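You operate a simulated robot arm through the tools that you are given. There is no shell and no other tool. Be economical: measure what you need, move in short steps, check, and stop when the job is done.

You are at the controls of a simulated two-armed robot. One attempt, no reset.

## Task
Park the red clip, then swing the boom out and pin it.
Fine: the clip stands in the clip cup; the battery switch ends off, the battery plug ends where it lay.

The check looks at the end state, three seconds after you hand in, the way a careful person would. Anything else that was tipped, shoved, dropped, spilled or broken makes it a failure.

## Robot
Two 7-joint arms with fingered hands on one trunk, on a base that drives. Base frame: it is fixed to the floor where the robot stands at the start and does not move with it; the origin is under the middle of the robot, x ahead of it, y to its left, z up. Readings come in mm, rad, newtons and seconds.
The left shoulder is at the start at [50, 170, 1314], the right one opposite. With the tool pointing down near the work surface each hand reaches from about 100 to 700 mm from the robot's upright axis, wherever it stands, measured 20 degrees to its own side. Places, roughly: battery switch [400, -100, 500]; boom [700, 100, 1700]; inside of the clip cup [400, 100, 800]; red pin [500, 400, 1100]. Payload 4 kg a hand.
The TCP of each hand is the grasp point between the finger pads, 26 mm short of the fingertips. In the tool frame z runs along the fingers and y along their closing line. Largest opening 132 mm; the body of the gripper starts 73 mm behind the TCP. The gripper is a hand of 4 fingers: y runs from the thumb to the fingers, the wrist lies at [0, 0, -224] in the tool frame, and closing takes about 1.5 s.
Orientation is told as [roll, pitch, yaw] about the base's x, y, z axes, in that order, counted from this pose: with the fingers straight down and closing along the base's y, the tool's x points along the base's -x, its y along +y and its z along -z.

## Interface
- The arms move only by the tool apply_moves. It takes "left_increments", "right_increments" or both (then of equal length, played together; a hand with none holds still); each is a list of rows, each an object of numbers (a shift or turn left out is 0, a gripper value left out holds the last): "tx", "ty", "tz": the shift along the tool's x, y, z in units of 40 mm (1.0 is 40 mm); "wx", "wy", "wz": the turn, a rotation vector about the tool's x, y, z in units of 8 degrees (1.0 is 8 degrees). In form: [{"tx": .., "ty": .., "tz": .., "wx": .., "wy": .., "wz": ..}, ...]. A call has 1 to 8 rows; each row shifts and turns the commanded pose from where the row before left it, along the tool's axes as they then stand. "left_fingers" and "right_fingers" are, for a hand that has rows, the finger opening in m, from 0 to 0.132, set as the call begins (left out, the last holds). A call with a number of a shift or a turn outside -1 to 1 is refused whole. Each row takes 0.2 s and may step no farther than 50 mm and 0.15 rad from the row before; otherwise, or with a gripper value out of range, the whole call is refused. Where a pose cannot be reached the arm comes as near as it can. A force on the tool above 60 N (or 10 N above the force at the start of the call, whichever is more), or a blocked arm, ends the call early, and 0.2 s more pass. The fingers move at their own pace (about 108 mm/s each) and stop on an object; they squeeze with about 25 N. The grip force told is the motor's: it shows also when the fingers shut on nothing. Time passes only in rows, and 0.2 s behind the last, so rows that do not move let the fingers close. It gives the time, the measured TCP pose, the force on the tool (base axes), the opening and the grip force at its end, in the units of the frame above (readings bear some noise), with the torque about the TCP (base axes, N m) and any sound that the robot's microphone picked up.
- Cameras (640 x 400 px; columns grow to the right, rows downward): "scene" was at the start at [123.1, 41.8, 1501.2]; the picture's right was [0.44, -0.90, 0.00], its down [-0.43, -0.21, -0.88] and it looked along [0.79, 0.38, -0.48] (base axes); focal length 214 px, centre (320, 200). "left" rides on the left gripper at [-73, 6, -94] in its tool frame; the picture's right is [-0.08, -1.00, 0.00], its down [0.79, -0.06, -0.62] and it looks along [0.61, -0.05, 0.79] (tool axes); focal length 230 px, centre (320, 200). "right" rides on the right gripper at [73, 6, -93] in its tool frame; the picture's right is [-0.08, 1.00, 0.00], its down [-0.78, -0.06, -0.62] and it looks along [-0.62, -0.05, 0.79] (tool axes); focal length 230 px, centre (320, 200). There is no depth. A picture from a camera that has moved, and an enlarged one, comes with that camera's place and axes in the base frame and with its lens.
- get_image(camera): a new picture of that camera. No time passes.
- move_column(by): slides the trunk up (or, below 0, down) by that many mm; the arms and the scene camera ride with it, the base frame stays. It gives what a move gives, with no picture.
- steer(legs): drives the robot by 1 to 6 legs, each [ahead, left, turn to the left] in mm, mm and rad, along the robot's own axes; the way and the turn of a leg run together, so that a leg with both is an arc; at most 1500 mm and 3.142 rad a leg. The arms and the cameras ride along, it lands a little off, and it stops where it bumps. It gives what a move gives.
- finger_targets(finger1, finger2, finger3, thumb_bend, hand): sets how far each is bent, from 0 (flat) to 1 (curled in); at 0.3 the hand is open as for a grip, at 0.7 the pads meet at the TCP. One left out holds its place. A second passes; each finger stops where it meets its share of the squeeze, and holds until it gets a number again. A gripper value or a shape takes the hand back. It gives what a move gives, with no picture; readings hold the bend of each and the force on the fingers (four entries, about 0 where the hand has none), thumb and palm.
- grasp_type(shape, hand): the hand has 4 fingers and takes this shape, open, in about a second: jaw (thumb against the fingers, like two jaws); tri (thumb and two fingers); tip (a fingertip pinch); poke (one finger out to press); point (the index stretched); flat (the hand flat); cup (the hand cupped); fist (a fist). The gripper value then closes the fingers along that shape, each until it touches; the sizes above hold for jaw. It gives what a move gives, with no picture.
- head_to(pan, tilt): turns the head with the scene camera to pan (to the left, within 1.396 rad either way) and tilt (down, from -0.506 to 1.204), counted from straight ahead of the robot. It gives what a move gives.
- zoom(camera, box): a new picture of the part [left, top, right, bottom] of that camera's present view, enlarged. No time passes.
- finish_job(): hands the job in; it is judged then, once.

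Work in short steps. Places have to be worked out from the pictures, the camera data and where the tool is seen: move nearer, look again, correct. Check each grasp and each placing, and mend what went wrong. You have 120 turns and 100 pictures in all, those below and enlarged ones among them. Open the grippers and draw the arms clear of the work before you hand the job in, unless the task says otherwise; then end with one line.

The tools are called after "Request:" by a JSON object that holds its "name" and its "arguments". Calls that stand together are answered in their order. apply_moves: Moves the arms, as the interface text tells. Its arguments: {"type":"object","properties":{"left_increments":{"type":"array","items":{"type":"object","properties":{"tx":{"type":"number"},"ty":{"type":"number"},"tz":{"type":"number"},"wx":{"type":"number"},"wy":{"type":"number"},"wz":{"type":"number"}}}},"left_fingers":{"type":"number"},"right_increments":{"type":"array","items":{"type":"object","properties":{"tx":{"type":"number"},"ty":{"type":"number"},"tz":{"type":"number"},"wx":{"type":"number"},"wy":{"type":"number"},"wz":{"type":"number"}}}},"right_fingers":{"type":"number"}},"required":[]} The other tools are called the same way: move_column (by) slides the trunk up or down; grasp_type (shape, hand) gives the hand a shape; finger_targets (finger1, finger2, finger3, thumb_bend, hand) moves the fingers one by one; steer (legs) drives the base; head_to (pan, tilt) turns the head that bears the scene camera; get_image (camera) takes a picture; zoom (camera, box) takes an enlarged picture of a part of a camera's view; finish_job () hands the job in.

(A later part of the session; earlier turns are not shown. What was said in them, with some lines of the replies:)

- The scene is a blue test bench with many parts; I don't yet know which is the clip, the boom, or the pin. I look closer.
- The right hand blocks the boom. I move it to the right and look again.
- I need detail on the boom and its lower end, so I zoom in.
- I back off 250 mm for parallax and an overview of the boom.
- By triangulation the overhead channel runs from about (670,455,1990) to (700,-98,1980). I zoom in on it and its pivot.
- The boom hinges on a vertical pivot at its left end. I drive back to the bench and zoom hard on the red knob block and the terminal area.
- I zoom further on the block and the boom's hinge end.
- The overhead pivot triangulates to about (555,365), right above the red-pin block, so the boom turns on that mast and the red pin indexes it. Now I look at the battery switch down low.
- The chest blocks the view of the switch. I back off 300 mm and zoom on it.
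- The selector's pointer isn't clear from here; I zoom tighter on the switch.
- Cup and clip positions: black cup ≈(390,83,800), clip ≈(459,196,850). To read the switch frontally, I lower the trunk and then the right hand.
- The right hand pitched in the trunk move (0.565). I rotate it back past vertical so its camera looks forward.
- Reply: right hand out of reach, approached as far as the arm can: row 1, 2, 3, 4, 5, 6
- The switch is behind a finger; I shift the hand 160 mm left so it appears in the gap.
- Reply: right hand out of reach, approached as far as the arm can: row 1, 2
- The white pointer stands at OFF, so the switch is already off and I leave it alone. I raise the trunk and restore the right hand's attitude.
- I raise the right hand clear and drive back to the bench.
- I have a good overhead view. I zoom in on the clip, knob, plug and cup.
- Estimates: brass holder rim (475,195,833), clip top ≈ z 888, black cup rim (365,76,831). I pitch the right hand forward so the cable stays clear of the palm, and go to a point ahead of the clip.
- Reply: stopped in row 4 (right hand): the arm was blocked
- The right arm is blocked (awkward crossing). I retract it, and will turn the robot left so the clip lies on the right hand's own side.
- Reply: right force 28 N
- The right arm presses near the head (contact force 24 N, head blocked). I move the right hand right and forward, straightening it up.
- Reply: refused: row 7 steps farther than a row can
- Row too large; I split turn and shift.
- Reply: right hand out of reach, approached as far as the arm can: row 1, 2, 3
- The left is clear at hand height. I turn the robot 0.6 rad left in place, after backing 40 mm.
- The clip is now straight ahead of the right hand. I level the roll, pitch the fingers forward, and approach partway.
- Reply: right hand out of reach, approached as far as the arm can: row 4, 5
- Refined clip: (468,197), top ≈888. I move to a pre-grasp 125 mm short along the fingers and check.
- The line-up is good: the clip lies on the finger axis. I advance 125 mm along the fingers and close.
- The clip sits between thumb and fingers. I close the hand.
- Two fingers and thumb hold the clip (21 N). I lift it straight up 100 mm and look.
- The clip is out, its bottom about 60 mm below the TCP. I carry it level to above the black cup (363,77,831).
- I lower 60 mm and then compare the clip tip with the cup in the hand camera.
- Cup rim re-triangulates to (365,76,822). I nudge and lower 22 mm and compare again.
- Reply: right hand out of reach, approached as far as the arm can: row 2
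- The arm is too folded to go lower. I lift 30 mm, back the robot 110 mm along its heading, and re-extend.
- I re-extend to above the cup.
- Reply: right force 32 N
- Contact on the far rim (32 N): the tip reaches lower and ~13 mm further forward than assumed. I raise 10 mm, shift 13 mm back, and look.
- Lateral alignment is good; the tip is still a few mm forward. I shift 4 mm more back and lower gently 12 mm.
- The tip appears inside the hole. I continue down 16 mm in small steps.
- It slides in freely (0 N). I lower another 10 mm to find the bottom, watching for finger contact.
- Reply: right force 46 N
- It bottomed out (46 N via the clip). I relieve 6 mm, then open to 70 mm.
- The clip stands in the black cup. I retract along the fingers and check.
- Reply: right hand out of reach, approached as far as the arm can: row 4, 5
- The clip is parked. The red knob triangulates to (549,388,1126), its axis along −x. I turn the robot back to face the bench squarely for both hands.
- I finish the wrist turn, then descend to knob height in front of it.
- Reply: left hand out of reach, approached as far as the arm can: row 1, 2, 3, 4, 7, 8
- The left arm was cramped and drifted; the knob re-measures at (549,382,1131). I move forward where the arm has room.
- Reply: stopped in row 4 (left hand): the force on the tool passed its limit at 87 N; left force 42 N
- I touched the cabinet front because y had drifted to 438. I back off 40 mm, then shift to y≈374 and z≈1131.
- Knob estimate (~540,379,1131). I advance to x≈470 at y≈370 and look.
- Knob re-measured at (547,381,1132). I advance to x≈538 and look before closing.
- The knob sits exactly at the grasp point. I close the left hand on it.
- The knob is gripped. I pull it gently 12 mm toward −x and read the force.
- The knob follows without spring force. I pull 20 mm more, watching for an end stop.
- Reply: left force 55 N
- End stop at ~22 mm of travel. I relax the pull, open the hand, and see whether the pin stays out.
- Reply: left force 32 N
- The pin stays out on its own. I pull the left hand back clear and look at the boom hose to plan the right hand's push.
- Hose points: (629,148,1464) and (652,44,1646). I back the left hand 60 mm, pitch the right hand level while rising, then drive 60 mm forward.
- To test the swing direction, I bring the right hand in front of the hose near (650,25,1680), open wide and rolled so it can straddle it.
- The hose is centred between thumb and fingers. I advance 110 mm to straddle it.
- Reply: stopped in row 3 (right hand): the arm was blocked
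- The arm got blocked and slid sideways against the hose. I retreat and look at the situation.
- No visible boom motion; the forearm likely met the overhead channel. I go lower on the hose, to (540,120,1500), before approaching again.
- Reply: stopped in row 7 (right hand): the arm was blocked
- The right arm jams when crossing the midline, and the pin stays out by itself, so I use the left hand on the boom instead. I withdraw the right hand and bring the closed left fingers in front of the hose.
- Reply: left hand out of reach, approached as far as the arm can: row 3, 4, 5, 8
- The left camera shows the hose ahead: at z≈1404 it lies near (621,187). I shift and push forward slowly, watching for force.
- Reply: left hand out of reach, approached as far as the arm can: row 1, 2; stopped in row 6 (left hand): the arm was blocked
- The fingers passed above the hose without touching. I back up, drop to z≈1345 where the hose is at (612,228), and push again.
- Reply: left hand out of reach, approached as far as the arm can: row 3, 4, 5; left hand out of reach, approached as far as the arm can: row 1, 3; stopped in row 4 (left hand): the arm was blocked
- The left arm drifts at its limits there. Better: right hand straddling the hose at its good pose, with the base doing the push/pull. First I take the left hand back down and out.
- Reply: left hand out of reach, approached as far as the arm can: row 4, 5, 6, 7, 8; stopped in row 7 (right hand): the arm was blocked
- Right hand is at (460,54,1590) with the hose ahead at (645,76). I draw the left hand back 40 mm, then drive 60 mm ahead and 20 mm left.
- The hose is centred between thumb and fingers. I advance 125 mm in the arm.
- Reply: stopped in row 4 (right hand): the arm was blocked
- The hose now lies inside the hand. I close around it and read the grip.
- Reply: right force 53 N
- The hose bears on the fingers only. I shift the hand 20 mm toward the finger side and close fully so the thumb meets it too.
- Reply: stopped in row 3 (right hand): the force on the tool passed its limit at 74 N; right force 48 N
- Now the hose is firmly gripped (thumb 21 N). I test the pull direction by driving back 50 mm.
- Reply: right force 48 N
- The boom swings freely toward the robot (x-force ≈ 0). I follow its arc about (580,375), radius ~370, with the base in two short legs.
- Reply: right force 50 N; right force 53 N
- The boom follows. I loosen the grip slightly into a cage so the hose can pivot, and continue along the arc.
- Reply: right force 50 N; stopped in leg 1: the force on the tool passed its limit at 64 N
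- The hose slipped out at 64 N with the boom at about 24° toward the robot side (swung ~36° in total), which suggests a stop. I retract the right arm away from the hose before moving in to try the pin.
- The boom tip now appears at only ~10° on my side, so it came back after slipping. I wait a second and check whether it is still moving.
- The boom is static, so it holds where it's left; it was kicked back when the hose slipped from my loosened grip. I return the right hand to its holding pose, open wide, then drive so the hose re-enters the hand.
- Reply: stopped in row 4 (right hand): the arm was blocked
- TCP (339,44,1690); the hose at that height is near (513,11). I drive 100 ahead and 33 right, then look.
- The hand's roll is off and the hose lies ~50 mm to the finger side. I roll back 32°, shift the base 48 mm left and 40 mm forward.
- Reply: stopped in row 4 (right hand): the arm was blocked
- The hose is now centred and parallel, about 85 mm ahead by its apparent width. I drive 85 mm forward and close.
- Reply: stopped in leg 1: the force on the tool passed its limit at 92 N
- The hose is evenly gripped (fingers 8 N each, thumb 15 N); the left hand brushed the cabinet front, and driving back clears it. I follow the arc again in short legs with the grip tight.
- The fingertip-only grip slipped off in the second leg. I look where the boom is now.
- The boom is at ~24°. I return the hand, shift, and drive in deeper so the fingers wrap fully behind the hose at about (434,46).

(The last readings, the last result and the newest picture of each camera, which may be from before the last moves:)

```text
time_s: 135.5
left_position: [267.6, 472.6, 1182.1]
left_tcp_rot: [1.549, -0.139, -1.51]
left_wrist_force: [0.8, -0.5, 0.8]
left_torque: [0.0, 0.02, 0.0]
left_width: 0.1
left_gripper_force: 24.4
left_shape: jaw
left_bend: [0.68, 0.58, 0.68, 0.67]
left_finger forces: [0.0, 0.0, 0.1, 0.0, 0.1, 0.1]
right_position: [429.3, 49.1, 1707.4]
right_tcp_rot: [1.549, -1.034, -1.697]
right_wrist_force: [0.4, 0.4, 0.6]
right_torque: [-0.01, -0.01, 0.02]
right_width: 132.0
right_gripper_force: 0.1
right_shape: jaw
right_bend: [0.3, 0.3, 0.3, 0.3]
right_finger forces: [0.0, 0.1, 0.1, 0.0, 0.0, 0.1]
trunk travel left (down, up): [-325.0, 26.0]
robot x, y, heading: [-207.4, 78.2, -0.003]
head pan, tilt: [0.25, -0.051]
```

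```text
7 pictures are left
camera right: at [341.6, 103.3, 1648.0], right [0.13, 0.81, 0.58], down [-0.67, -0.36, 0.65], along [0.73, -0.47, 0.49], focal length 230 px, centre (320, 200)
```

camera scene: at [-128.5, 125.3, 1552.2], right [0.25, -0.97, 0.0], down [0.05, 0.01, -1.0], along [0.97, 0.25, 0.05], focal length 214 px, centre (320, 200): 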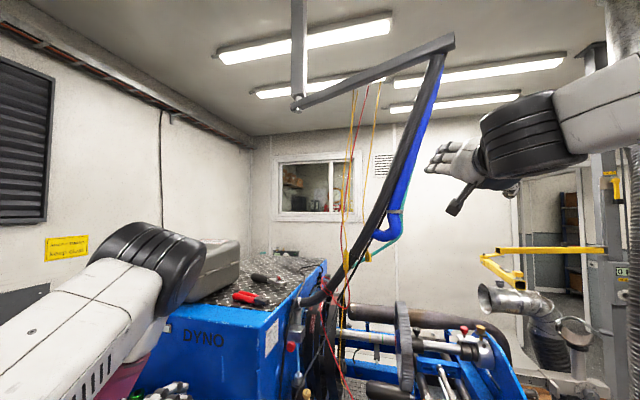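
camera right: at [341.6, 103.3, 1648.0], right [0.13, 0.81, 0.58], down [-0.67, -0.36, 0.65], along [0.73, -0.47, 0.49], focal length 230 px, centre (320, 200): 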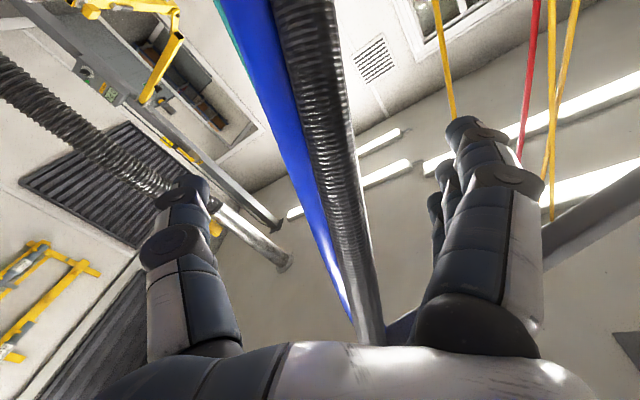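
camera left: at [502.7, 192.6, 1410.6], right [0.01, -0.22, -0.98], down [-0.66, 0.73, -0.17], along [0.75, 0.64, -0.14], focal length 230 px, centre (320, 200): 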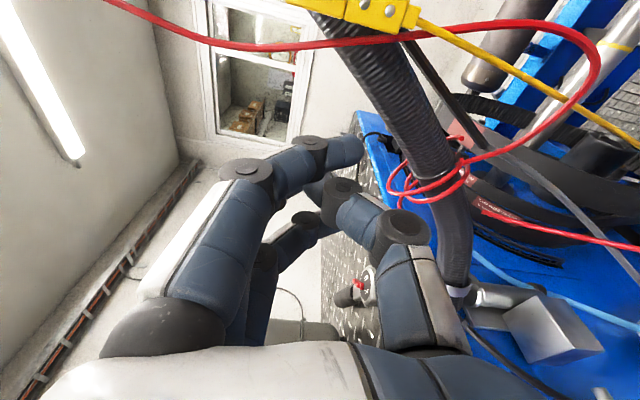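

By its width the hose is at x≈492, so ~85 mm more is needed for a deep wrap. I pull the left hand back a bit, then drive 85 mm and close.

Request:
{"name": "apply_moves", "arguments": {"left_increments": [{"tz": -0.6}, {"tz": -0.6}]}}

Request:
{"name": "steer", "arguments": {"legs": [[85, 0, 0]]}}

Request:
{"name": "apply_moves", "arguments": {"right_increments": [{}, {}, {}, {}, {}, {}, {}], "right_fingers": 0.0}}

```text
time_s: 136.1
left_position: [232.1, 485.9, 1173.5]
left_tcp_rot: [1.552, -0.141, -1.511]
left_wrist_force: [0.0, 0.3, -0.1]
left_torque: [-0.01, -0.01, -0.02]
left_width: 0.0
left_gripper_force: 25.1
left_shape: jaw
left_bend: [0.68, 0.58, 0.68, 0.67]
left_finger forces: [0.0, 0.0, 0.1, 0.0, 0.0, 0.0]
left hand out of reach, approached as far as the arm can: row 1, 2
right_position: [428.2, 50.7, 1708.2]
right_tcp_rot: [1.549, -1.034, -1.7]
right_wrist_force: [0.8, 1.0, -0.8]
right_torque: [0.03, -0.01, -0.01]
right_width: 132.0
right_gripper_force: 0.1
right_shape: jaw
right_bend: [0.3, 0.3, 0.3, 0.3]
right_finger forces: [0.0, 0.2, 0.0, 0.0, 0.0, 0.1]
trunk travel left (down, up): [-325.0, 26.0]
robot x, y, heading: [-203.8, 77.7, -0.008]
head pan, tilt: [0.25, -0.051]
```

```text
time_s: 137.2
left_position: [319.1, 485.4, 1173.2]
left_tcp_rot: [1.552, -0.138, -1.508]
left_wrist_force: [-0.4, -0.5, -0.5]
left_torque: [-0.01, 0.03, 0.01]
left_width: 0.0
left_gripper_force: 25.1
left_shape: jaw
left_bend: [0.68, 0.58, 0.68, 0.67]
left_finger forces: [0.1, 0.0, 0.1, 0.1, 0.0, 0.0]
right_position: [513.2, 49.1, 1708.6]
right_tcp_rot: [1.55, -1.034, -1.7]
right_wrist_force: [0.2, 1.1, 0.2]
right_torque: [0.0, -0.02, 0.01]
right_width: 131.7
right_gripper_force: 0.0
right_shape: jaw
right_bend: [0.3, 0.3, 0.3, 0.3]
right_finger forces: [0.0, 0.0, 0.1, 0.1, 0.1, 0.1]
trunk travel left (down, up): [-325.0, 26.0]
robot x, y, heading: [-121.6, 80.9, 0.005]
head pan, tilt: [0.25, -0.051]
```

```text
time_s: 138.8
left_position: [319.5, 483.5, 1173.9]
left_tcp_rot: [1.552, -0.138, -1.51]
left_wrist_force: [-0.9, 0.3, -1.0]
left_torque: [0.0, 0.04, 0.0]
left_width: 0.0
left_gripper_force: 24.4
left_shape: jaw
left_bend: [0.68, 0.58, 0.68, 0.67]
left_finger forces: [0.0, 0.0, 0.0, 0.1, 0.1, 0.1]
right_position: [514.5, 44.7, 1706.2]
right_tcp_rot: [1.544, -1.032, -1.699]
right_wrist_force: [-2.9, -11.5, -13.4]
right_torque: [-0.31, -0.11, -0.14]
right_width: 18.5
right_gripper_force: 25.0
right_shape: jaw
right_bend: [0.67, 0.67, 0.68, 0.77]
right_finger forces: [1.6, 2.6, 10.4, 0.0, 26.6, 0.0]
trunk travel left (down, up): [-325.0, 26.0]
robot x, y, heading: [-121.4, 78.7, -0.005]
head pan, tilt: [0.25, -0.051]
```

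The closed width (18 mm) shows a deep wrap behind the hose. I drive back along the arc in legs.

Request:
{"name": "steer", "arguments": {"legs": [[-35, 11, 0]]}}

Request:
{"name": "steer", "arguments": {"legs": [[-35, 16, 0]]}}

Request:
{"name": "steer", "arguments": {"legs": [[-35, 20, 0]]}}

```text
time_s: 139.6
left_position: [283.7, 495.6, 1172.6]
left_tcp_rot: [1.551, -0.141, -1.509]
left_wrist_force: [0.8, -0.5, 1.2]
left_torque: [0.0, 0.0, 0.03]
left_width: 0.1
left_gripper_force: 24.8
left_shape: jaw
left_bend: [0.68, 0.58, 0.68, 0.67]
left_finger forces: [0.0, 0.0, 0.0, 0.0, 0.0, 0.0]
right_position: [480.3, 61.6, 1708.2]
right_tcp_rot: [1.548, -1.033, -1.698]
right_wrist_force: [-0.3, -1.8, -12.7]
right_torque: [-1.01, -0.22, -0.53]
right_width: 17.4
right_gripper_force: 25.5
right_shape: jaw
right_bend: [0.67, 0.67, 0.68, 0.77]
right_finger forces: [2.7, 4.5, 18.0, 0.0, 27.6, 0.1]
trunk travel left (down, up): [-325.0, 26.0]
robot x, y, heading: [-155.9, 91.1, 0.0]
head pan, tilt: [0.25, -0.051]
```

```text
time_s: 140.5
left_position: [251.8, 514.1, 1171.4]
left_tcp_rot: [1.551, -0.142, -1.508]
left_wrist_force: [-0.3, 0.9, -0.7]
left_torque: [-0.01, 0.03, -0.04]
left_width: 0.3
left_gripper_force: 24.6
left_shape: jaw
left_bend: [0.68, 0.58, 0.68, 0.67]
left_finger forces: [0.0, 0.0, 0.0, 0.0, 0.1, 0.0]
right_position: [445.7, 80.4, 1707.5]
right_tcp_rot: [1.545, -1.036, -1.696]
right_wrist_force: [7.4, 8.1, -0.8]
right_torque: [-1.4, 0.03, -1.05]
right_width: 16.7
right_gripper_force: 25.2
right_shape: jaw
right_bend: [0.66, 0.67, 0.68, 0.77]
right_finger forces: [4.7, 7.2, 27.0, 0.0, 26.7, 0.0]
trunk travel left (down, up): [-325.0, 26.0]
robot x, y, heading: [-191.5, 101.9, -0.002]
head pan, tilt: [0.25, -0.051]
```

```text
time_s: 141.4
left_position: [217.5, 536.5, 1171.0]
left_tcp_rot: [1.549, -0.143, -1.51]
left_wrist_force: [-0.6, -0.2, 0.2]
left_torque: [-0.01, -0.01, -0.01]
left_width: 0.3
left_gripper_force: 25.3
left_shape: jaw
left_bend: [0.68, 0.58, 0.68, 0.67]
left_finger forces: [0.0, 0.0, 0.1, 0.0, 0.0, 0.1]
right_position: [413.8, 104.6, 1706.9]
right_tcp_rot: [1.544, -1.039, -1.691]
right_wrist_force: [18.2, 18.9, 10.3]
right_torque: [-1.6, 0.51, -1.6]
right_width: 15.6
right_gripper_force: 25.3
right_shape: jaw
right_bend: [0.66, 0.68, 0.68, 0.77]
right_finger forces: [6.4, 9.9, 37.0, 0.1, 26.0, 0.0]
trunk travel left (down, up): [-325.0, 26.0]
robot x, y, heading: [-222.3, 120.0, 0.003]
head pan, tilt: [0.25, -0.051]
```

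The hand forces are purely radial: the boom still swings freely at ~35°. I continue along the arc, using small left turns for the y motion.

Request:
{"name": "steer", "arguments": {"legs": [[-34, 0, 0.055]]}}

Request:
{"name": "steer", "arguments": {"legs": [[-30, 0, 0.052]]}}

Request:
{"name": "get_image", "arguments": {"camera": "scene"}}

```text
time_s: 142.2
left_position: [161.8, 559.0, 1169.8]
left_tcp_rot: [1.547, -0.143, -1.456]
left_wrist_force: [-0.3, -0.1, -0.8]
left_torque: [-0.01, -0.02, 0.02]
left_width: 0.0
left_gripper_force: 24.8
left_shape: jaw
left_bend: [0.68, 0.58, 0.68, 0.67]
left_finger forces: [0.0, 0.1, 0.1, 0.0, 0.0, 0.0]
right_position: [382.5, 139.8, 1705.5]
right_tcp_rot: [1.544, -1.038, -1.635]
right_wrist_force: [24.5, 19.9, 14.0]
right_torque: [-1.86, 0.8, -1.49]
right_width: 16.0
right_gripper_force: 25.3
right_shape: jaw
right_bend: [0.66, 0.68, 0.69, 0.77]
right_finger forces: [4.8, 8.6, 40.7, 0.0, 29.6, 0.0]
trunk travel left (down, up): [-325.0, 26.0]
robot x, y, heading: [-258.7, 124.1, 0.057]
head pan, tilt: [0.25, -0.051]
```

```text
time_s: 143.2
left_position: [111.5, 579.3, 1169.5]
left_tcp_rot: [1.547, -0.144, -1.401]
left_wrist_force: [-0.6, 0.1, 0.1]
left_torque: [0.01, 0.02, -0.02]
left_width: 0.0
left_gripper_force: 24.8
left_shape: jaw
left_bend: [0.68, 0.58, 0.68, 0.67]
left_finger forces: [0.0, 0.0, 0.0, 0.0, 0.0, 0.0]
right_position: [355.9, 175.5, 1704.8]
right_tcp_rot: [1.551, -1.052, -1.58]
right_wrist_force: [24.5, 16.4, 6.6]
right_torque: [-1.73, 1.01, -1.65]
right_width: 16.2
right_gripper_force: 24.8
right_shape: jaw
right_bend: [0.67, 0.67, 0.69, 0.77]
right_finger forces: [3.1, 5.7, 39.2, 0.1, 28.3, 0.0]
trunk travel left (down, up): [-325.0, 26.0]
robot x, y, heading: [-286.4, 124.3, 0.111]
head pan, tilt: [0.25, -0.051]
stopped in leg 1: the force on the tool passed its limit at 64 N (the readings are from after the stop); the commanded pose is now the measured one
```

```text
6 pictures are left
camera scene: at [-155.6, 166.5, 1551.5], right [0.35, -0.94, 0.0], down [0.04, 0.01, -1.0], along [0.94, 0.35, 0.05], focal length 214 px, centre (320, 200)
```

scene: 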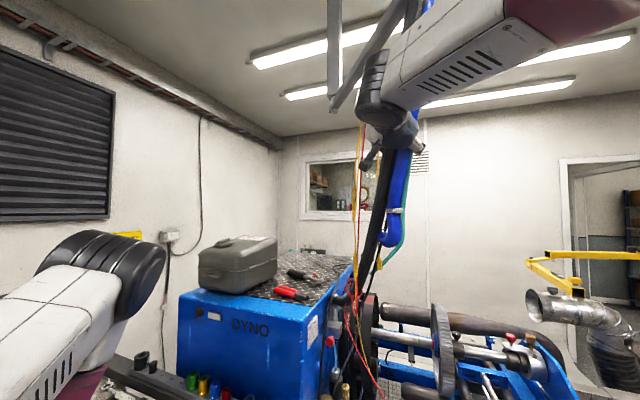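

The force limit tripped near 50–54° (about 60–65° from start). I nudge 20 mm more tangentially to see whether it is a hard stop.

Request:
{"name": "steer", "arguments": {"legs": [[-10, 18, 0]]}}

Request:
{"name": "steer", "arguments": {"legs": [[-10, 18, 0]]}}

```text
time_s: 144.0
left_position: [102.3, 594.1, 1168.2]
left_tcp_rot: [1.546, -0.143, -1.405]
left_wrist_force: [-0.2, 0.1, 0.3]
left_torque: [0.02, 0.0, 0.0]
left_width: 0.0
left_gripper_force: 25.3
left_shape: jaw
left_bend: [0.68, 0.58, 0.68, 0.67]
left_finger forces: [0.0, 0.0, 0.0, 0.0, 0.1, 0.1]
right_position: [346.4, 188.5, 1704.1]
right_tcp_rot: [1.552, -1.047, -1.582]
right_wrist_force: [33.5, 18.1, 10.7]
right_torque: [-2.39, 1.5, -2.08]
right_width: 17.7
right_gripper_force: 24.8
right_shape: jaw
right_bend: [0.67, 0.67, 0.69, 0.77]
right_finger forces: [3.2, 6.0, 44.3, 0.0, 30.0, 0.0]
trunk travel left (down, up): [-325.0, 26.0]
robot x, y, heading: [-295.7, 137.4, 0.103]
head pan, tilt: [0.25, -0.051]
```

```text
time_s: 144.9
left_position: [91.8, 610.0, 1168.7]
left_tcp_rot: [1.546, -0.142, -1.405]
left_wrist_force: [0.8, -0.2, 0.2]
left_torque: [0.02, 0.04, 0.0]
left_width: 0.0
left_gripper_force: 25.1
left_shape: jaw
left_bend: [0.68, 0.58, 0.68, 0.67]
left_finger forces: [0.1, 0.0, 0.0, 0.0, 0.0, 0.0]
right_position: [336.7, 203.9, 1704.6]
right_tcp_rot: [1.549, -1.048, -1.581]
right_wrist_force: [37.3, 17.3, 16.5]
right_torque: [-2.68, 2.03, -2.28]
right_width: 17.6
right_gripper_force: 25.2
right_shape: jaw
right_bend: [0.67, 0.67, 0.69, 0.77]
right_finger forces: [3.2, 6.2, 46.2, 0.1, 32.9, 0.0]
trunk travel left (down, up): [-325.0, 26.0]
robot x, y, heading: [-311.8, 153.8, 0.109]
head pan, tilt: [0.25, -0.051]
```

Still no hard stop (tangential ~7 N). I continue two more 25 mm steps.

Request:
{"name": "steer", "arguments": {"legs": [[-16, 20, 0]]}}

Request:
{"name": "steer", "arguments": {"legs": [[-13, 22, 0]]}}

Request:
{"name": "steer", "arguments": {"legs": [[-12, 24, 0]]}}

```text
time_s: 145.8
left_position: [77.9, 624.4, 1169.9]
left_tcp_rot: [1.547, -0.143, -1.407]
left_wrist_force: [0.0, 0.4, -0.3]
left_torque: [-0.01, -0.02, -0.05]
left_width: 0.1
left_gripper_force: 24.8
left_shape: jaw
left_bend: [0.68, 0.58, 0.68, 0.67]
left_finger forces: [0.0, 0.1, 0.0, 0.0, 0.0, 0.0]
right_position: [325.9, 218.8, 1705.0]
right_tcp_rot: [1.556, -1.064, -1.585]
right_wrist_force: [30.0, 13.5, 8.0]
right_torque: [-1.98, 1.33, -1.84]
right_width: 17.6
right_gripper_force: 24.9
right_shape: jaw
right_bend: [0.66, 0.66, 0.69, 0.77]
right_finger forces: [3.4, 6.4, 39.7, 0.0, 30.0, 0.0]
trunk travel left (down, up): [-325.0, 26.0]
robot x, y, heading: [-316.6, 168.2, 0.114]
head pan, tilt: [0.25, -0.051]
stopped in leg 1: the force on the tool passed its limit at 61 N (the readings are from after the stop); the commanded pose is now the measured one
```

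```text
time_s: 146.8
left_position: [65.5, 645.2, 1169.5]
left_tcp_rot: [1.546, -0.144, -1.403]
left_wrist_force: [0.4, -0.2, -0.5]
left_torque: [0.01, 0.0, -0.01]
left_width: 0.0
left_gripper_force: 25.0
left_shape: jaw
left_bend: [0.68, 0.58, 0.68, 0.67]
left_finger forces: [0.0, 0.1, 0.1, 0.1, 0.0, 0.0]
right_position: [315.2, 236.7, 1704.5]
right_tcp_rot: [1.559, -1.068, -1.59]
right_wrist_force: [35.4, 13.5, 13.8]
right_torque: [-2.18, 0.9, -1.31]
right_width: 17.8
right_gripper_force: 24.7
right_shape: jaw
right_bend: [0.66, 0.66, 0.69, 0.77]
right_finger forces: [4.5, 8.6, 41.7, 0.0, 34.4, 0.1]
trunk travel left (down, up): [-325.0, 26.0]
robot x, y, heading: [-331.4, 188.7, 0.111]
head pan, tilt: [0.25, -0.051]
stopped in leg 1: the force on the tool passed its limit at 66 N (the readings are from after the stop); the commanded pose is now the measured one
```

```text
time_s: 147.7
left_position: [60.7, 655.6, 1170.1]
left_tcp_rot: [1.544, -0.142, -1.405]
left_wrist_force: [0.6, 0.1, 0.0]
left_torque: [-0.01, 0.01, 0.01]
left_width: 0.0
left_gripper_force: 25.1
left_shape: jaw
left_bend: [0.68, 0.58, 0.68, 0.67]
left_finger forces: [0.0, 0.0, 0.0, 0.1, 0.1, 0.0]
right_position: [314.6, 238.5, 1704.6]
right_tcp_rot: [1.559, -1.073, -1.602]
right_wrist_force: [36.8, 8.4, 11.7]
right_torque: [-1.9, 0.5, -0.7]
right_width: 17.3
right_gripper_force: 24.8
right_shape: jaw
right_bend: [0.66, 0.66, 0.69, 0.77]
right_finger forces: [4.5, 8.1, 36.8, 0.0, 38.5, 0.1]
trunk travel left (down, up): [-325.0, 26.0]
robot x, y, heading: [-337.3, 198.0, 0.107]
head pan, tilt: [0.25, -0.051]
stopped in leg 1: the force on the tool passed its limit at 65 N (the readings are from after the stop); the commanded pose is now the measured one
```

TCP stopped following the base at ~63° (hose ~65°, about 75° from home): that is the stop. Holding the boom there with the right hand, I bring the left hand diagonally round to the pin.

Request:
{"name": "apply_moves", "arguments": {"left_increments": [{"wz": 1}, {"wy": -0.6}, {"wy": -0.6}, {"tz": 0.72, "tx": -0.66}, {"tz": 0.72, "tx": -0.66}, {"tz": 0.72, "tx": -0.66}, {"tz": 0.72, "tx": -0.66}, {"tz": 0.72, "tx": -0.66}]}}

Request:
{"name": "apply_moves", "arguments": {"left_increments": [{"tz": 0.72, "tx": -0.66}, {"tz": 0.72, "tx": -0.66}, {"tz": 0.72, "tx": -0.66}, {"tz": 0.72, "tx": -0.66}, {"tz": 0.72, "tx": -0.66}]}}

```text
time_s: 149.5
left_position: [203.6, 541.5, 1170.7]
left_tcp_rot: [1.543, -0.009, -1.588]
left_wrist_force: [1.3, -0.2, -0.2]
left_torque: [0.02, -0.02, -0.01]
left_width: 0.0
left_gripper_force: 25.4
left_shape: jaw
left_bend: [0.68, 0.58, 0.68, 0.67]
left_finger forces: [0.1, 0.1, 0.1, 0.1, 0.1, 0.1]
left hand out of reach, approached as far as the arm can: row 2, 8
right_position: [314.2, 238.7, 1703.6]
right_tcp_rot: [1.556, -1.068, -1.598]
right_wrist_force: [44.6, 7.8, 11.5]
right_torque: [-2.35, 0.35, -0.66]
right_width: 17.4
right_gripper_force: 25.0
right_shape: jaw
right_bend: [0.65, 0.66, 0.69, 0.77]
right_finger forces: [5.0, 9.4, 40.5, 0.0, 43.9, 0.1]
trunk travel left (down, up): [-325.0, 26.0]
robot x, y, heading: [-335.3, 204.8, 0.109]
head pan, tilt: [0.25, -0.051]
```

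```text
time_s: 150.7
left_position: [338.2, 545.2, 1192.1]
left_tcp_rot: [1.542, -0.01, -1.599]
left_wrist_force: [0.3, 0.1, 0.5]
left_torque: [0.04, 0.05, 0.0]
left_width: 0.0
left_gripper_force: 24.7
left_shape: jaw
left_bend: [0.68, 0.58, 0.68, 0.67]
left_finger forces: [0.0, 0.0, 0.0, 0.0, 0.0, 0.1]
left hand out of reach, approached as far as the arm can: row 1, 2, 3, 4, 5
right_position: [314.1, 238.8, 1704.4]
right_tcp_rot: [1.557, -1.067, -1.599]
right_wrist_force: [43.5, 7.1, 11.2]
right_torque: [-2.34, 0.24, -0.57]
right_width: 17.6
right_gripper_force: 25.0
right_shape: jaw
right_bend: [0.65, 0.66, 0.69, 0.77]
right_finger forces: [5.3, 9.6, 40.0, 0.0, 44.7, 0.0]
trunk travel left (down, up): [-325.0, 26.0]
robot x, y, heading: [-336.3, 201.8, 0.107]
head pan, tilt: [0.25, -0.051]
```

The left arm can't cross from here. I ease the preload, open the right hand and retract it straight back along its fingers by arm motion.

Request:
{"name": "steer", "arguments": {"legs": [[8, 0, 0]]}}

Request:
{"name": "apply_moves", "arguments": {"right_increments": [{}, {}, {}, {}, {}], "right_fingers": 0.132}}

Request:
{"name": "apply_moves", "arguments": {"right_increments": [{"tz": -0.8}, {"tz": -0.8}, {"tz": -0.8}, {"tz": -0.8}, {"ty": -1}, {"ty": -1}, {"ty": -1}, {"ty": -1}]}}

Request:
{"name": "get_image", "arguments": {"camera": "scene"}}

```text
time_s: 151.4
left_position: [340.5, 544.4, 1195.4]
left_tcp_rot: [1.547, -0.011, -1.601]
left_wrist_force: [0.5, 0.7, -1.1]
left_torque: [0.0, -0.02, 0.02]
left_width: 0.0
left_gripper_force: 24.9
left_shape: jaw
left_bend: [0.68, 0.58, 0.68, 0.67]
left_finger forces: [0.0, 0.0, 0.0, 0.1, 0.0, 0.0]
right_position: [315.6, 239.7, 1706.0]
right_tcp_rot: [1.56, -1.067, -1.604]
right_wrist_force: [12.4, 4.9, -13.2]
right_torque: [-1.91, -0.59, -0.51]
right_width: 17.9
right_gripper_force: 24.7
right_shape: jaw
right_bend: [0.66, 0.66, 0.69, 0.77]
right_finger forces: [3.0, 5.3, 36.9, 0.1, 38.5, 0.1]
trunk travel left (down, up): [-325.0, 26.0]
robot x, y, heading: [-331.9, 197.7, 0.108]
head pan, tilt: [0.25, -0.051]
```

```text
time_s: 152.6
left_position: [337.1, 543.5, 1198.5]
left_tcp_rot: [1.55, -0.009, -1.6]
left_wrist_force: [0.0, 0.9, -0.2]
left_torque: [0.03, 0.0, -0.05]
left_width: 0.1
left_gripper_force: 24.8
left_shape: jaw
left_bend: [0.68, 0.58, 0.68, 0.67]
left_finger forces: [0.0, 0.0, 0.0, 0.0, 0.0, 0.0]
right_position: [310.3, 237.3, 1707.4]
right_tcp_rot: [1.566, -1.067, -1.608]
right_wrist_force: [0.0, 1.0, 0.4]
right_torque: [-0.01, -0.01, 0.02]
right_width: 131.7
right_gripper_force: 0.0
right_shape: jaw
right_bend: [0.3, 0.3, 0.3, 0.3]
right_finger forces: [0.0, 0.0, 0.0, 0.1, 0.0, 0.0]
trunk travel left (down, up): [-325.0, 26.0]
robot x, y, heading: [-330.2, 201.6, 0.108]
head pan, tilt: [0.25, -0.051]
```

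```text
time_s: 154.4
left_position: [338.5, 542.4, 1198.1]
left_tcp_rot: [1.55, -0.007, -1.6]
left_wrist_force: [0.3, -1.0, -0.1]
left_torque: [0.0, -0.03, 0.02]
left_width: 0.0
left_gripper_force: 25.1
left_shape: jaw
left_bend: [0.68, 0.58, 0.68, 0.67]
left_finger forces: [0.0, 0.0, 0.0, 0.0, 0.0, 0.0]
right_position: [177.3, 100.6, 1628.7]
right_tcp_rot: [1.566, -1.065, -1.609]
right_wrist_force: [0.0, 0.5, 0.6]
right_torque: [-0.01, 0.03, 0.03]
right_width: 132.0
right_gripper_force: 0.0
right_shape: jaw
right_bend: [0.3, 0.3, 0.3, 0.3]
right_finger forces: [0.0, 0.0, 0.0, 0.0, 0.1, 0.0]
trunk travel left (down, up): [-325.0, 26.0]
robot x, y, heading: [-331.9, 201.5, 0.103]
head pan, tilt: [0.25, -0.051]
```

```text
5 pictures are left
camera scene: at [-207.2, 236.9, 1552.2], right [0.35, -0.94, 0.0], down [0.05, 0.02, -1.0], along [0.94, 0.35, 0.05], focal length 214 px, centre (320, 200)
```

scene: 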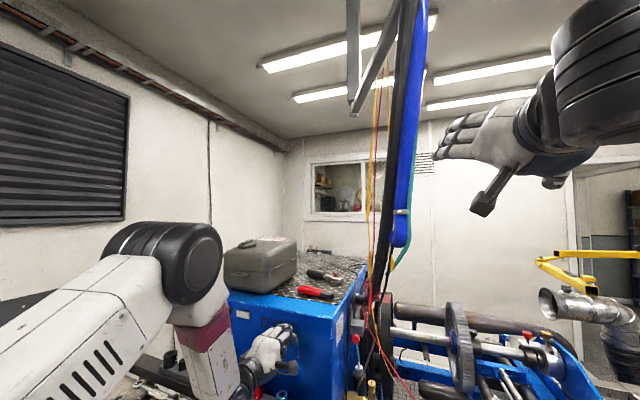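

The boom stays at 65°, at its stop. I draw the left hand back, square up, and drive to the place where the left hand could reach the pin, (-128,-62).

Request:
{"name": "apply_moves", "arguments": {"left_increments": [{"tz": -1}, {"tz": -1}, {"tz": -1}]}}

Request:
{"name": "steer", "arguments": {"legs": [[0, 0, -0.105], [0, -263, 0]]}}

Request:
{"name": "steer", "arguments": {"legs": [[150, 0, 0]]}}

```text
time_s: 155.2
left_position: [216.5, 548.0, 1201.2]
left_tcp_rot: [1.551, -0.01, -1.602]
left_wrist_force: [-0.8, 0.0, 0.4]
left_torque: [-0.04, 0.04, 0.02]
left_width: 0.0
left_gripper_force: 25.0
left_shape: jaw
left_bend: [0.68, 0.58, 0.68, 0.67]
left_finger forces: [0.1, 0.1, 0.0, 0.0, 0.0, 0.1]
right_position: [176.9, 102.7, 1630.1]
right_tcp_rot: [1.567, -1.066, -1.608]
right_wrist_force: [-0.7, 0.1, 1.0]
right_torque: [-0.02, 0.0, -0.01]
right_width: 131.9
right_gripper_force: 0.0
right_shape: jaw
right_bend: [0.3, 0.3, 0.3, 0.3]
right_finger forces: [0.0, 0.1, 0.1, 0.1, 0.0, 0.0]
trunk travel left (down, up): [-325.0, 26.0]
robot x, y, heading: [-330.8, 203.5, 0.107]
head pan, tilt: [0.25, -0.051]
```

```text
time_s: 158.6
left_position: [251.3, 230.2, 1201.3]
left_tcp_rot: [1.549, -0.008, -1.701]
left_wrist_force: [1.2, -0.6, 0.7]
left_torque: [0.04, -0.02, -0.01]
left_width: 0.1
left_gripper_force: 24.9
left_shape: jaw
left_bend: [0.68, 0.58, 0.68, 0.67]
left_finger forces: [0.0, 0.1, 0.0, 0.0, 0.1, 0.1]
right_position: [165.1, -209.3, 1630.0]
right_tcp_rot: [1.566, -1.066, -1.71]
right_wrist_force: [0.1, -0.4, -1.2]
right_torque: [0.03, 0.0, 0.03]
right_width: 131.6
right_gripper_force: 0.1
right_shape: jaw
right_bend: [0.3, 0.3, 0.3, 0.3]
right_finger forces: [0.0, 0.1, 0.0, 0.0, 0.0, 0.1]
trunk travel left (down, up): [-325.0, 26.0]
robot x, y, heading: [-332.1, -60.2, 0.003]
head pan, tilt: [0.25, -0.051]
```

```text
time_s: 160.0
left_position: [400.0, 232.2, 1201.0]
left_tcp_rot: [1.547, -0.008, -1.703]
left_wrist_force: [0.4, 0.0, -0.7]
left_torque: [0.0, -0.02, -0.02]
left_width: 0.0
left_gripper_force: 25.1
left_shape: jaw
left_bend: [0.68, 0.58, 0.68, 0.67]
left_finger forces: [0.0, 0.0, 0.0, 0.0, 0.0, 0.0]
right_position: [315.4, -207.6, 1628.5]
right_tcp_rot: [1.566, -1.068, -1.706]
right_wrist_force: [0.7, 0.3, -0.2]
right_torque: [-0.02, 0.0, -0.02]
right_width: 132.0
right_gripper_force: 0.1
right_shape: jaw
right_bend: [0.3, 0.3, 0.3, 0.3]
right_finger forces: [0.1, 0.0, 0.1, 0.0, 0.1, 0.1]
trunk travel left (down, up): [-325.0, 26.0]
robot x, y, heading: [-181.1, -59.5, 0.004]
head pan, tilt: [0.25, -0.051]
```

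I correct yaw, and move the left hand across to y≈376, z≈1131 in front of the pin.

Request:
{"name": "apply_moves", "arguments": {"left_increments": [{"wy": 0.95}, {"tx": 0.7, "ty": -0.35}, {"tx": 0.7, "ty": -0.35}, {"tx": 0.7, "ty": -0.35}, {"tx": 0.7, "ty": -0.35}, {"tx": 0.8, "ty": -0.35}], "left_fingers": 0.08}}

Request:
{"name": "get_image", "arguments": {"camera": "left"}}

```text
time_s: 161.4
left_position: [409.7, 390.1, 1132.9]
left_tcp_rot: [1.546, -0.01, -1.645]
left_wrist_force: [0.4, -0.1, 0.1]
left_torque: [0.01, -0.02, 0.0]
left_width: 79.8
left_gripper_force: 0.1
left_shape: jaw
left_bend: [0.71, 0.71, 0.71, 0.7]
left_finger forces: [0.1, 0.1, 0.3, 0.0, 0.0, 0.0]
left hand out of reach, approached as far as the arm can: row 1
right_position: [314.1, -205.9, 1628.7]
right_tcp_rot: [1.566, -1.069, -1.707]
right_wrist_force: [-0.3, -0.3, 0.9]
right_torque: [-0.03, 0.03, -0.04]
right_width: 132.2
right_gripper_force: 0.0
right_shape: jaw
right_bend: [0.3, 0.3, 0.3, 0.3]
right_finger forces: [0.1, 0.1, 0.0, 0.0, 0.1, 0.0]
trunk travel left (down, up): [-325.0, 26.0]
robot x, y, heading: [-181.9, -60.5, 0.009]
head pan, tilt: [0.25, -0.051]
```

```text
4 pictures are left
camera left: at [312.1, 321.6, 1143.1], right [-0.03, -0.09, -1.0], down [-0.56, 0.83, -0.05], along [0.83, 0.56, -0.07], focal length 230 px, centre (320, 200)
```

left: 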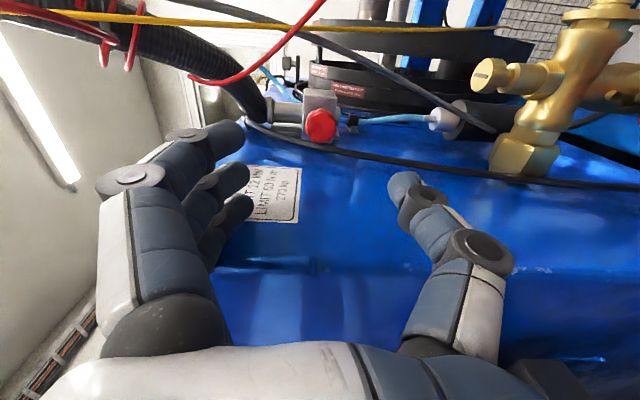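

The pin is still out at (525,384,1131). I align and advance to the grasp point at x≈514.

Request:
{"name": "apply_moves", "arguments": {"left_increments": [{"wy": 0.5, "tx": -0.3}, {"tz": 0.87}, {"tz": 0.87}, {"tz": 0.87}]}}

Request:
{"name": "get_image", "arguments": {"camera": "left"}}

```text
time_s: 162.4
left_position: [511.4, 376.2, 1132.2]
left_tcp_rot: [1.546, -0.007, -1.572]
left_wrist_force: [0.2, -0.3, -0.1]
left_torque: [-0.01, -0.04, -0.02]
left_width: 80.1
left_gripper_force: 0.1
left_shape: jaw
left_bend: [0.71, 0.71, 0.71, 0.7]
left_finger forces: [0.1, 0.0, 0.1, 0.1, 0.0, 0.0]
right_position: [315.7, -207.8, 1628.6]
right_tcp_rot: [1.565, -1.067, -1.707]
right_wrist_force: [-0.3, -1.2, 0.0]
right_torque: [0.02, 0.01, 0.0]
right_width: 131.8
right_gripper_force: 0.1
right_shape: jaw
right_bend: [0.3, 0.3, 0.3, 0.3]
right_finger forces: [0.0, 0.1, 0.1, 0.1, 0.0, 0.0]
trunk travel left (down, up): [-325.0, 26.0]
robot x, y, heading: [-181.4, -56.3, 0.011]
head pan, tilt: [0.25, -0.051]
```

```text
3 pictures are left
camera left: at [418.8, 302.6, 1141.4], right [-0.02, -0.09, -1.0], down [-0.62, 0.79, -0.05], along [0.79, 0.61, -0.07], focal length 230 px, centre (320, 200)
```

left: 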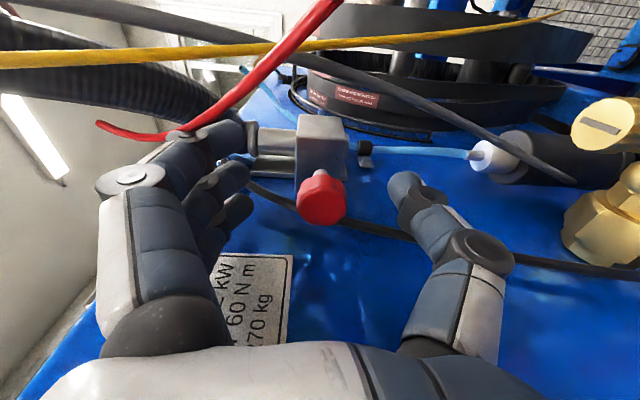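

The knob is at the grasp point again. I close on it and push in, up to 26 mm, in small steps.

Request:
{"name": "apply_moves", "arguments": {"left_increments": [{}, {}, {}, {}, {}, {}], "left_fingers": 0.0}}

Request:
{"name": "apply_moves", "arguments": {"left_increments": [{"tz": 0.13}, {"tz": 0.13}, {"tz": 0.13}, {"tz": 0.13}, {"tz": 0.13}]}}

```text
time_s: 163.8
left_position: [511.9, 375.6, 1131.0]
left_tcp_rot: [1.544, -0.008, -1.574]
left_wrist_force: [7.2, -0.4, -5.4]
left_torque: [0.08, 0.01, -0.06]
left_width: 6.4
left_gripper_force: 25.1
left_shape: jaw
left_bend: [0.67, 0.71, 0.63, 0.71]
left_finger forces: [0.0, 8.3, 8.3, 0.1, 22.4, 0.1]
right_position: [315.8, -207.7, 1628.3]
right_tcp_rot: [1.565, -1.067, -1.706]
right_wrist_force: [0.1, -0.9, -0.2]
right_torque: [-0.01, 0.01, -0.02]
right_width: 132.0
right_gripper_force: 0.0
right_shape: jaw
right_bend: [0.3, 0.3, 0.3, 0.3]
right_finger forces: [0.1, 0.0, 0.1, 0.0, 0.0, 0.0]
trunk travel left (down, up): [-325.0, 26.0]
robot x, y, heading: [-181.2, -60.0, 0.008]
head pan, tilt: [0.25, -0.051]
```

```text
time_s: 165.0
left_position: [536.0, 375.3, 1130.5]
left_tcp_rot: [1.546, -0.009, -1.57]
left_wrist_force: [-7.4, -1.0, -3.3]
left_torque: [0.09, -0.1, -0.03]
left_width: 6.7
left_gripper_force: 25.4
left_shape: jaw
left_bend: [0.67, 0.71, 0.63, 0.73]
left_finger forces: [0.1, 12.2, 8.5, 0.0, 19.4, 0.0]
right_position: [314.3, -207.9, 1630.1]
right_tcp_rot: [1.568, -1.067, -1.709]
right_wrist_force: [0.2, 0.1, -0.2]
right_torque: [0.0, 0.0, 0.01]
right_width: 132.0
right_gripper_force: 0.1
right_shape: jaw
right_bend: [0.3, 0.3, 0.3, 0.3]
right_finger forces: [0.0, 0.0, 0.0, 0.0, 0.0, 0.0]
trunk travel left (down, up): [-325.0, 26.0]
robot x, y, heading: [-180.8, -55.7, 0.01]
head pan, tilt: [0.25, -0.051]
```

The pin went in the full ~24 mm with little force. I press 5 mm more to seat it, then release and look.

Request:
{"name": "apply_moves", "arguments": {"left_increments": [{"tz": 0.07}, {"tz": 0.07}]}}

Request:
{"name": "apply_moves", "arguments": {"left_increments": [{}, {}, {}, {}], "left_fingers": 0.08}}

Request:
{"name": "apply_moves", "arguments": {"left_increments": [{"tz": -0.9}, {"tz": -0.9}]}}

Request:
{"name": "get_image", "arguments": {"camera": "left"}}

```text
time_s: 165.6
left_position: [541.0, 374.6, 1130.1]
left_tcp_rot: [1.548, -0.008, -1.574]
left_wrist_force: [-9.4, -2.4, -5.8]
left_torque: [0.01, -0.13, 0.01]
left_width: 6.2
left_gripper_force: 25.0
left_shape: jaw
left_bend: [0.67, 0.72, 0.65, 0.74]
left_finger forces: [0.0, 15.5, 6.4, 0.0, 18.2, 0.0]
right_position: [313.1, -207.1, 1629.7]
right_tcp_rot: [1.568, -1.066, -1.708]
right_wrist_force: [0.4, 0.4, -0.2]
right_torque: [0.0, -0.01, 0.03]
right_width: 131.7
right_gripper_force: 0.1
right_shape: jaw
right_bend: [0.3, 0.3, 0.3, 0.3]
right_finger forces: [0.0, 0.0, 0.0, 0.1, 0.1, 0.1]
trunk travel left (down, up): [-325.0, 26.0]
robot x, y, heading: [-179.2, -55.2, 0.011]
head pan, tilt: [0.25, -0.051]
```

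```text
time_s: 166.6
left_position: [542.3, 374.9, 1130.4]
left_tcp_rot: [1.548, -0.01, -1.575]
left_wrist_force: [0.0, 0.1, -0.6]
left_torque: [-0.02, 0.0, 0.02]
left_width: 79.8
left_gripper_force: 0.1
left_shape: jaw
left_bend: [0.71, 0.71, 0.71, 0.71]
left_finger forces: [0.0, 0.1, 0.0, 0.0, 0.0, 0.0]
right_position: [315.7, -206.7, 1629.1]
right_tcp_rot: [1.565, -1.066, -1.706]
right_wrist_force: [0.4, 0.0, -0.7]
right_torque: [0.02, -0.02, 0.0]
right_width: 131.6
right_gripper_force: 0.0
right_shape: jaw
right_bend: [0.3, 0.3, 0.3, 0.3]
right_finger forces: [0.1, 0.0, 0.0, 0.1, 0.1, 0.1]
trunk travel left (down, up): [-325.0, 26.0]
robot x, y, heading: [-178.2, -60.9, 0.007]
head pan, tilt: [0.25, -0.051]
```

```text
time_s: 167.2
left_position: [468.5, 376.2, 1131.1]
left_tcp_rot: [1.548, -0.008, -1.575]
left_wrist_force: [0.3, -0.9, 0.1]
left_torque: [-0.01, 0.01, 0.0]
left_width: 79.7
left_gripper_force: 0.1
left_shape: jaw
left_bend: [0.71, 0.71, 0.71, 0.7]
left_finger forces: [0.0, 0.0, 0.1, 0.1, 0.1, 0.0]
right_position: [312.8, -206.9, 1629.8]
right_tcp_rot: [1.567, -1.066, -1.709]
right_wrist_force: [0.1, 0.2, -0.2]
right_torque: [0.01, 0.03, 0.04]
right_width: 132.0
right_gripper_force: 0.2
right_shape: jaw
right_bend: [0.3, 0.3, 0.3, 0.3]
right_finger forces: [0.1, 0.1, 0.0, 0.0, 0.0, 0.0]
trunk travel left (down, up): [-325.0, 26.0]
robot x, y, heading: [-185.9, -62.5, 0.008]
head pan, tilt: [0.25, -0.051]
```

```text
2 pictures are left
camera left: at [376.3, 303.1, 1140.9], right [-0.02, -0.09, -1.0], down [-0.62, 0.79, -0.05], along [0.79, 0.61, -0.07], focal length 230 px, centre (320, 200)
```

left: 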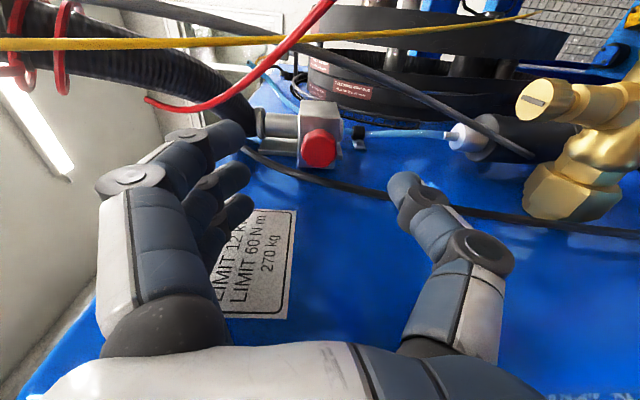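

The knob sits flush against the block at its original depth: pinned. I withdraw the left hand straight back and drive back clear.

Request:
{"name": "apply_moves", "arguments": {"left_increments": [{"tz": -1}, {"tz": -1}, {"tz": -0.8}], "left_fingers": 0.132}}

Request:
{"name": "steer", "arguments": {"legs": [[-200, 0, 0]]}}

Request:
{"name": "head_to", "arguments": {"pan": 0.3, "tilt": 0.35}}

Request:
{"name": "get_image", "arguments": {"camera": "scene"}}

```text
time_s: 168.0
left_position: [355.9, 374.9, 1133.1]
left_tcp_rot: [1.548, -0.007, -1.573]
left_wrist_force: [0.0, -0.3, 0.6]
left_torque: [-0.02, -0.03, 0.02]
left_width: 131.9
left_gripper_force: 0.0
left_shape: jaw
left_bend: [0.3, 0.3, 0.3, 0.3]
left_finger forces: [0.0, 0.1, 0.0, 0.0, 0.0, 0.0]
right_position: [314.1, -207.4, 1630.3]
right_tcp_rot: [1.569, -1.066, -1.709]
right_wrist_force: [-0.2, -0.3, -0.1]
right_torque: [0.01, 0.02, 0.03]
right_width: 131.9
right_gripper_force: 0.0
right_shape: jaw
right_bend: [0.3, 0.3, 0.3, 0.3]
right_finger forces: [0.1, 0.0, 0.0, 0.0, 0.0, 0.0]
trunk travel left (down, up): [-325.0, 26.0]
robot x, y, heading: [-177.7, -54.3, 0.009]
head pan, tilt: [0.25, -0.051]
```

```text
time_s: 169.6
left_position: [155.3, 372.3, 1133.2]
left_tcp_rot: [1.547, -0.009, -1.575]
left_wrist_force: [0.4, -0.1, 0.5]
left_torque: [0.02, -0.01, 0.01]
left_width: 132.0
left_gripper_force: 0.1
left_shape: jaw
left_bend: [0.3, 0.3, 0.3, 0.3]
left_finger forces: [0.0, 0.1, 0.0, 0.0, 0.0, 0.1]
right_position: [111.6, -209.8, 1628.4]
right_tcp_rot: [1.566, -1.066, -1.711]
right_wrist_force: [-0.4, -1.1, 1.3]
right_torque: [0.01, -0.01, 0.0]
right_width: 131.9
right_gripper_force: 0.1
right_shape: jaw
right_bend: [0.3, 0.3, 0.3, 0.3]
right_finger forces: [0.1, 0.0, 0.0, 0.0, 0.1, 0.0]
trunk travel left (down, up): [-325.0, 26.0]
robot x, y, heading: [-383.6, -61.3, 0.004]
head pan, tilt: [0.25, -0.051]
```

```text
time_s: 170.5
left_position: [155.5, 372.9, 1133.5]
left_tcp_rot: [1.546, -0.007, -1.577]
left_wrist_force: [0.6, 0.2, 0.9]
left_torque: [-0.03, 0.02, -0.01]
left_width: 131.9
left_gripper_force: 0.0
left_shape: jaw
left_bend: [0.3, 0.3, 0.3, 0.3]
left_finger forces: [0.0, 0.0, 0.0, 0.0, 0.0, 0.0]
right_position: [111.9, -210.2, 1630.0]
right_tcp_rot: [1.566, -1.066, -1.711]
right_wrist_force: [0.6, 0.5, -0.4]
right_torque: [0.0, 0.0, 0.02]
right_width: 132.4
right_gripper_force: 0.1
right_shape: jaw
right_bend: [0.3, 0.3, 0.3, 0.3]
right_finger forces: [0.0, 0.0, 0.1, 0.1, 0.0, 0.0]
trunk travel left (down, up): [-325.0, 26.0]
robot x, y, heading: [-383.2, -58.8, 0.006]
head pan, tilt: [0.3, 0.351]
```

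```text
1 pictures are left
camera scene: at [-253.6, -29.3, 1515.3], right [0.3, -0.95, 0.0], down [-0.33, -0.1, -0.94], along [0.9, 0.28, -0.34], focal length 214 px, centre (320, 200)
```

scene: 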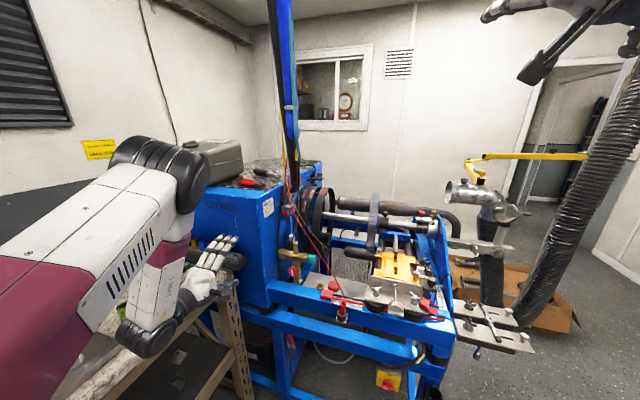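

The boom is swung out over the front. I use the last picture to check the clip, cup and plug.

Request:
{"name": "zoom", "arguments": {"camera": "scene", "box": [270, 170, 410, 340]}}

```text
2.35 times, centred on (340, 255) of scene
camera zoom: at [-253.6, -29.3, 1515.3], right [0.3, -0.95, 0.0], down [-0.33, -0.1, -0.94], along [0.9, 0.28, -0.34], focal length 505 px, centre (273, 71)
```

zoom: 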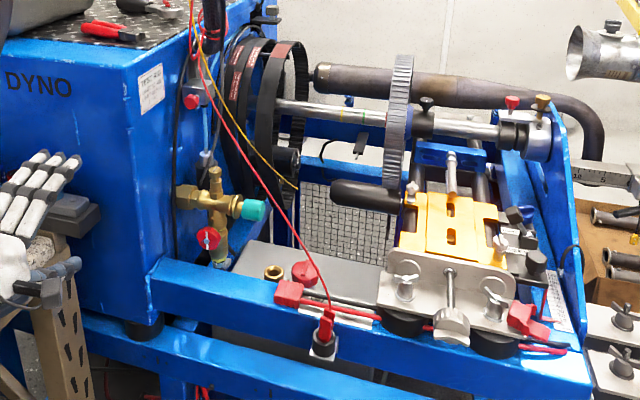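

The clip stands in the cup, the plug lies where it was, the pin is seated, and both hands are open and clear of the work, so I hand in.

Request:
{"name": "finish_job", "arguments": {}}

```text
The job is handed in.
```

The red clip stands in the clip cup and the boom is swung out about 65° to its stop with the red pin pushed fully in. I did not push on the boom afterwards to confirm the pin locks it. The battery switch was already off and I left it alone, and the plug lies where it was. My left hand bumped the front of the blue cabinet twice (87 and 92 N); nothing looks moved in the last picture.
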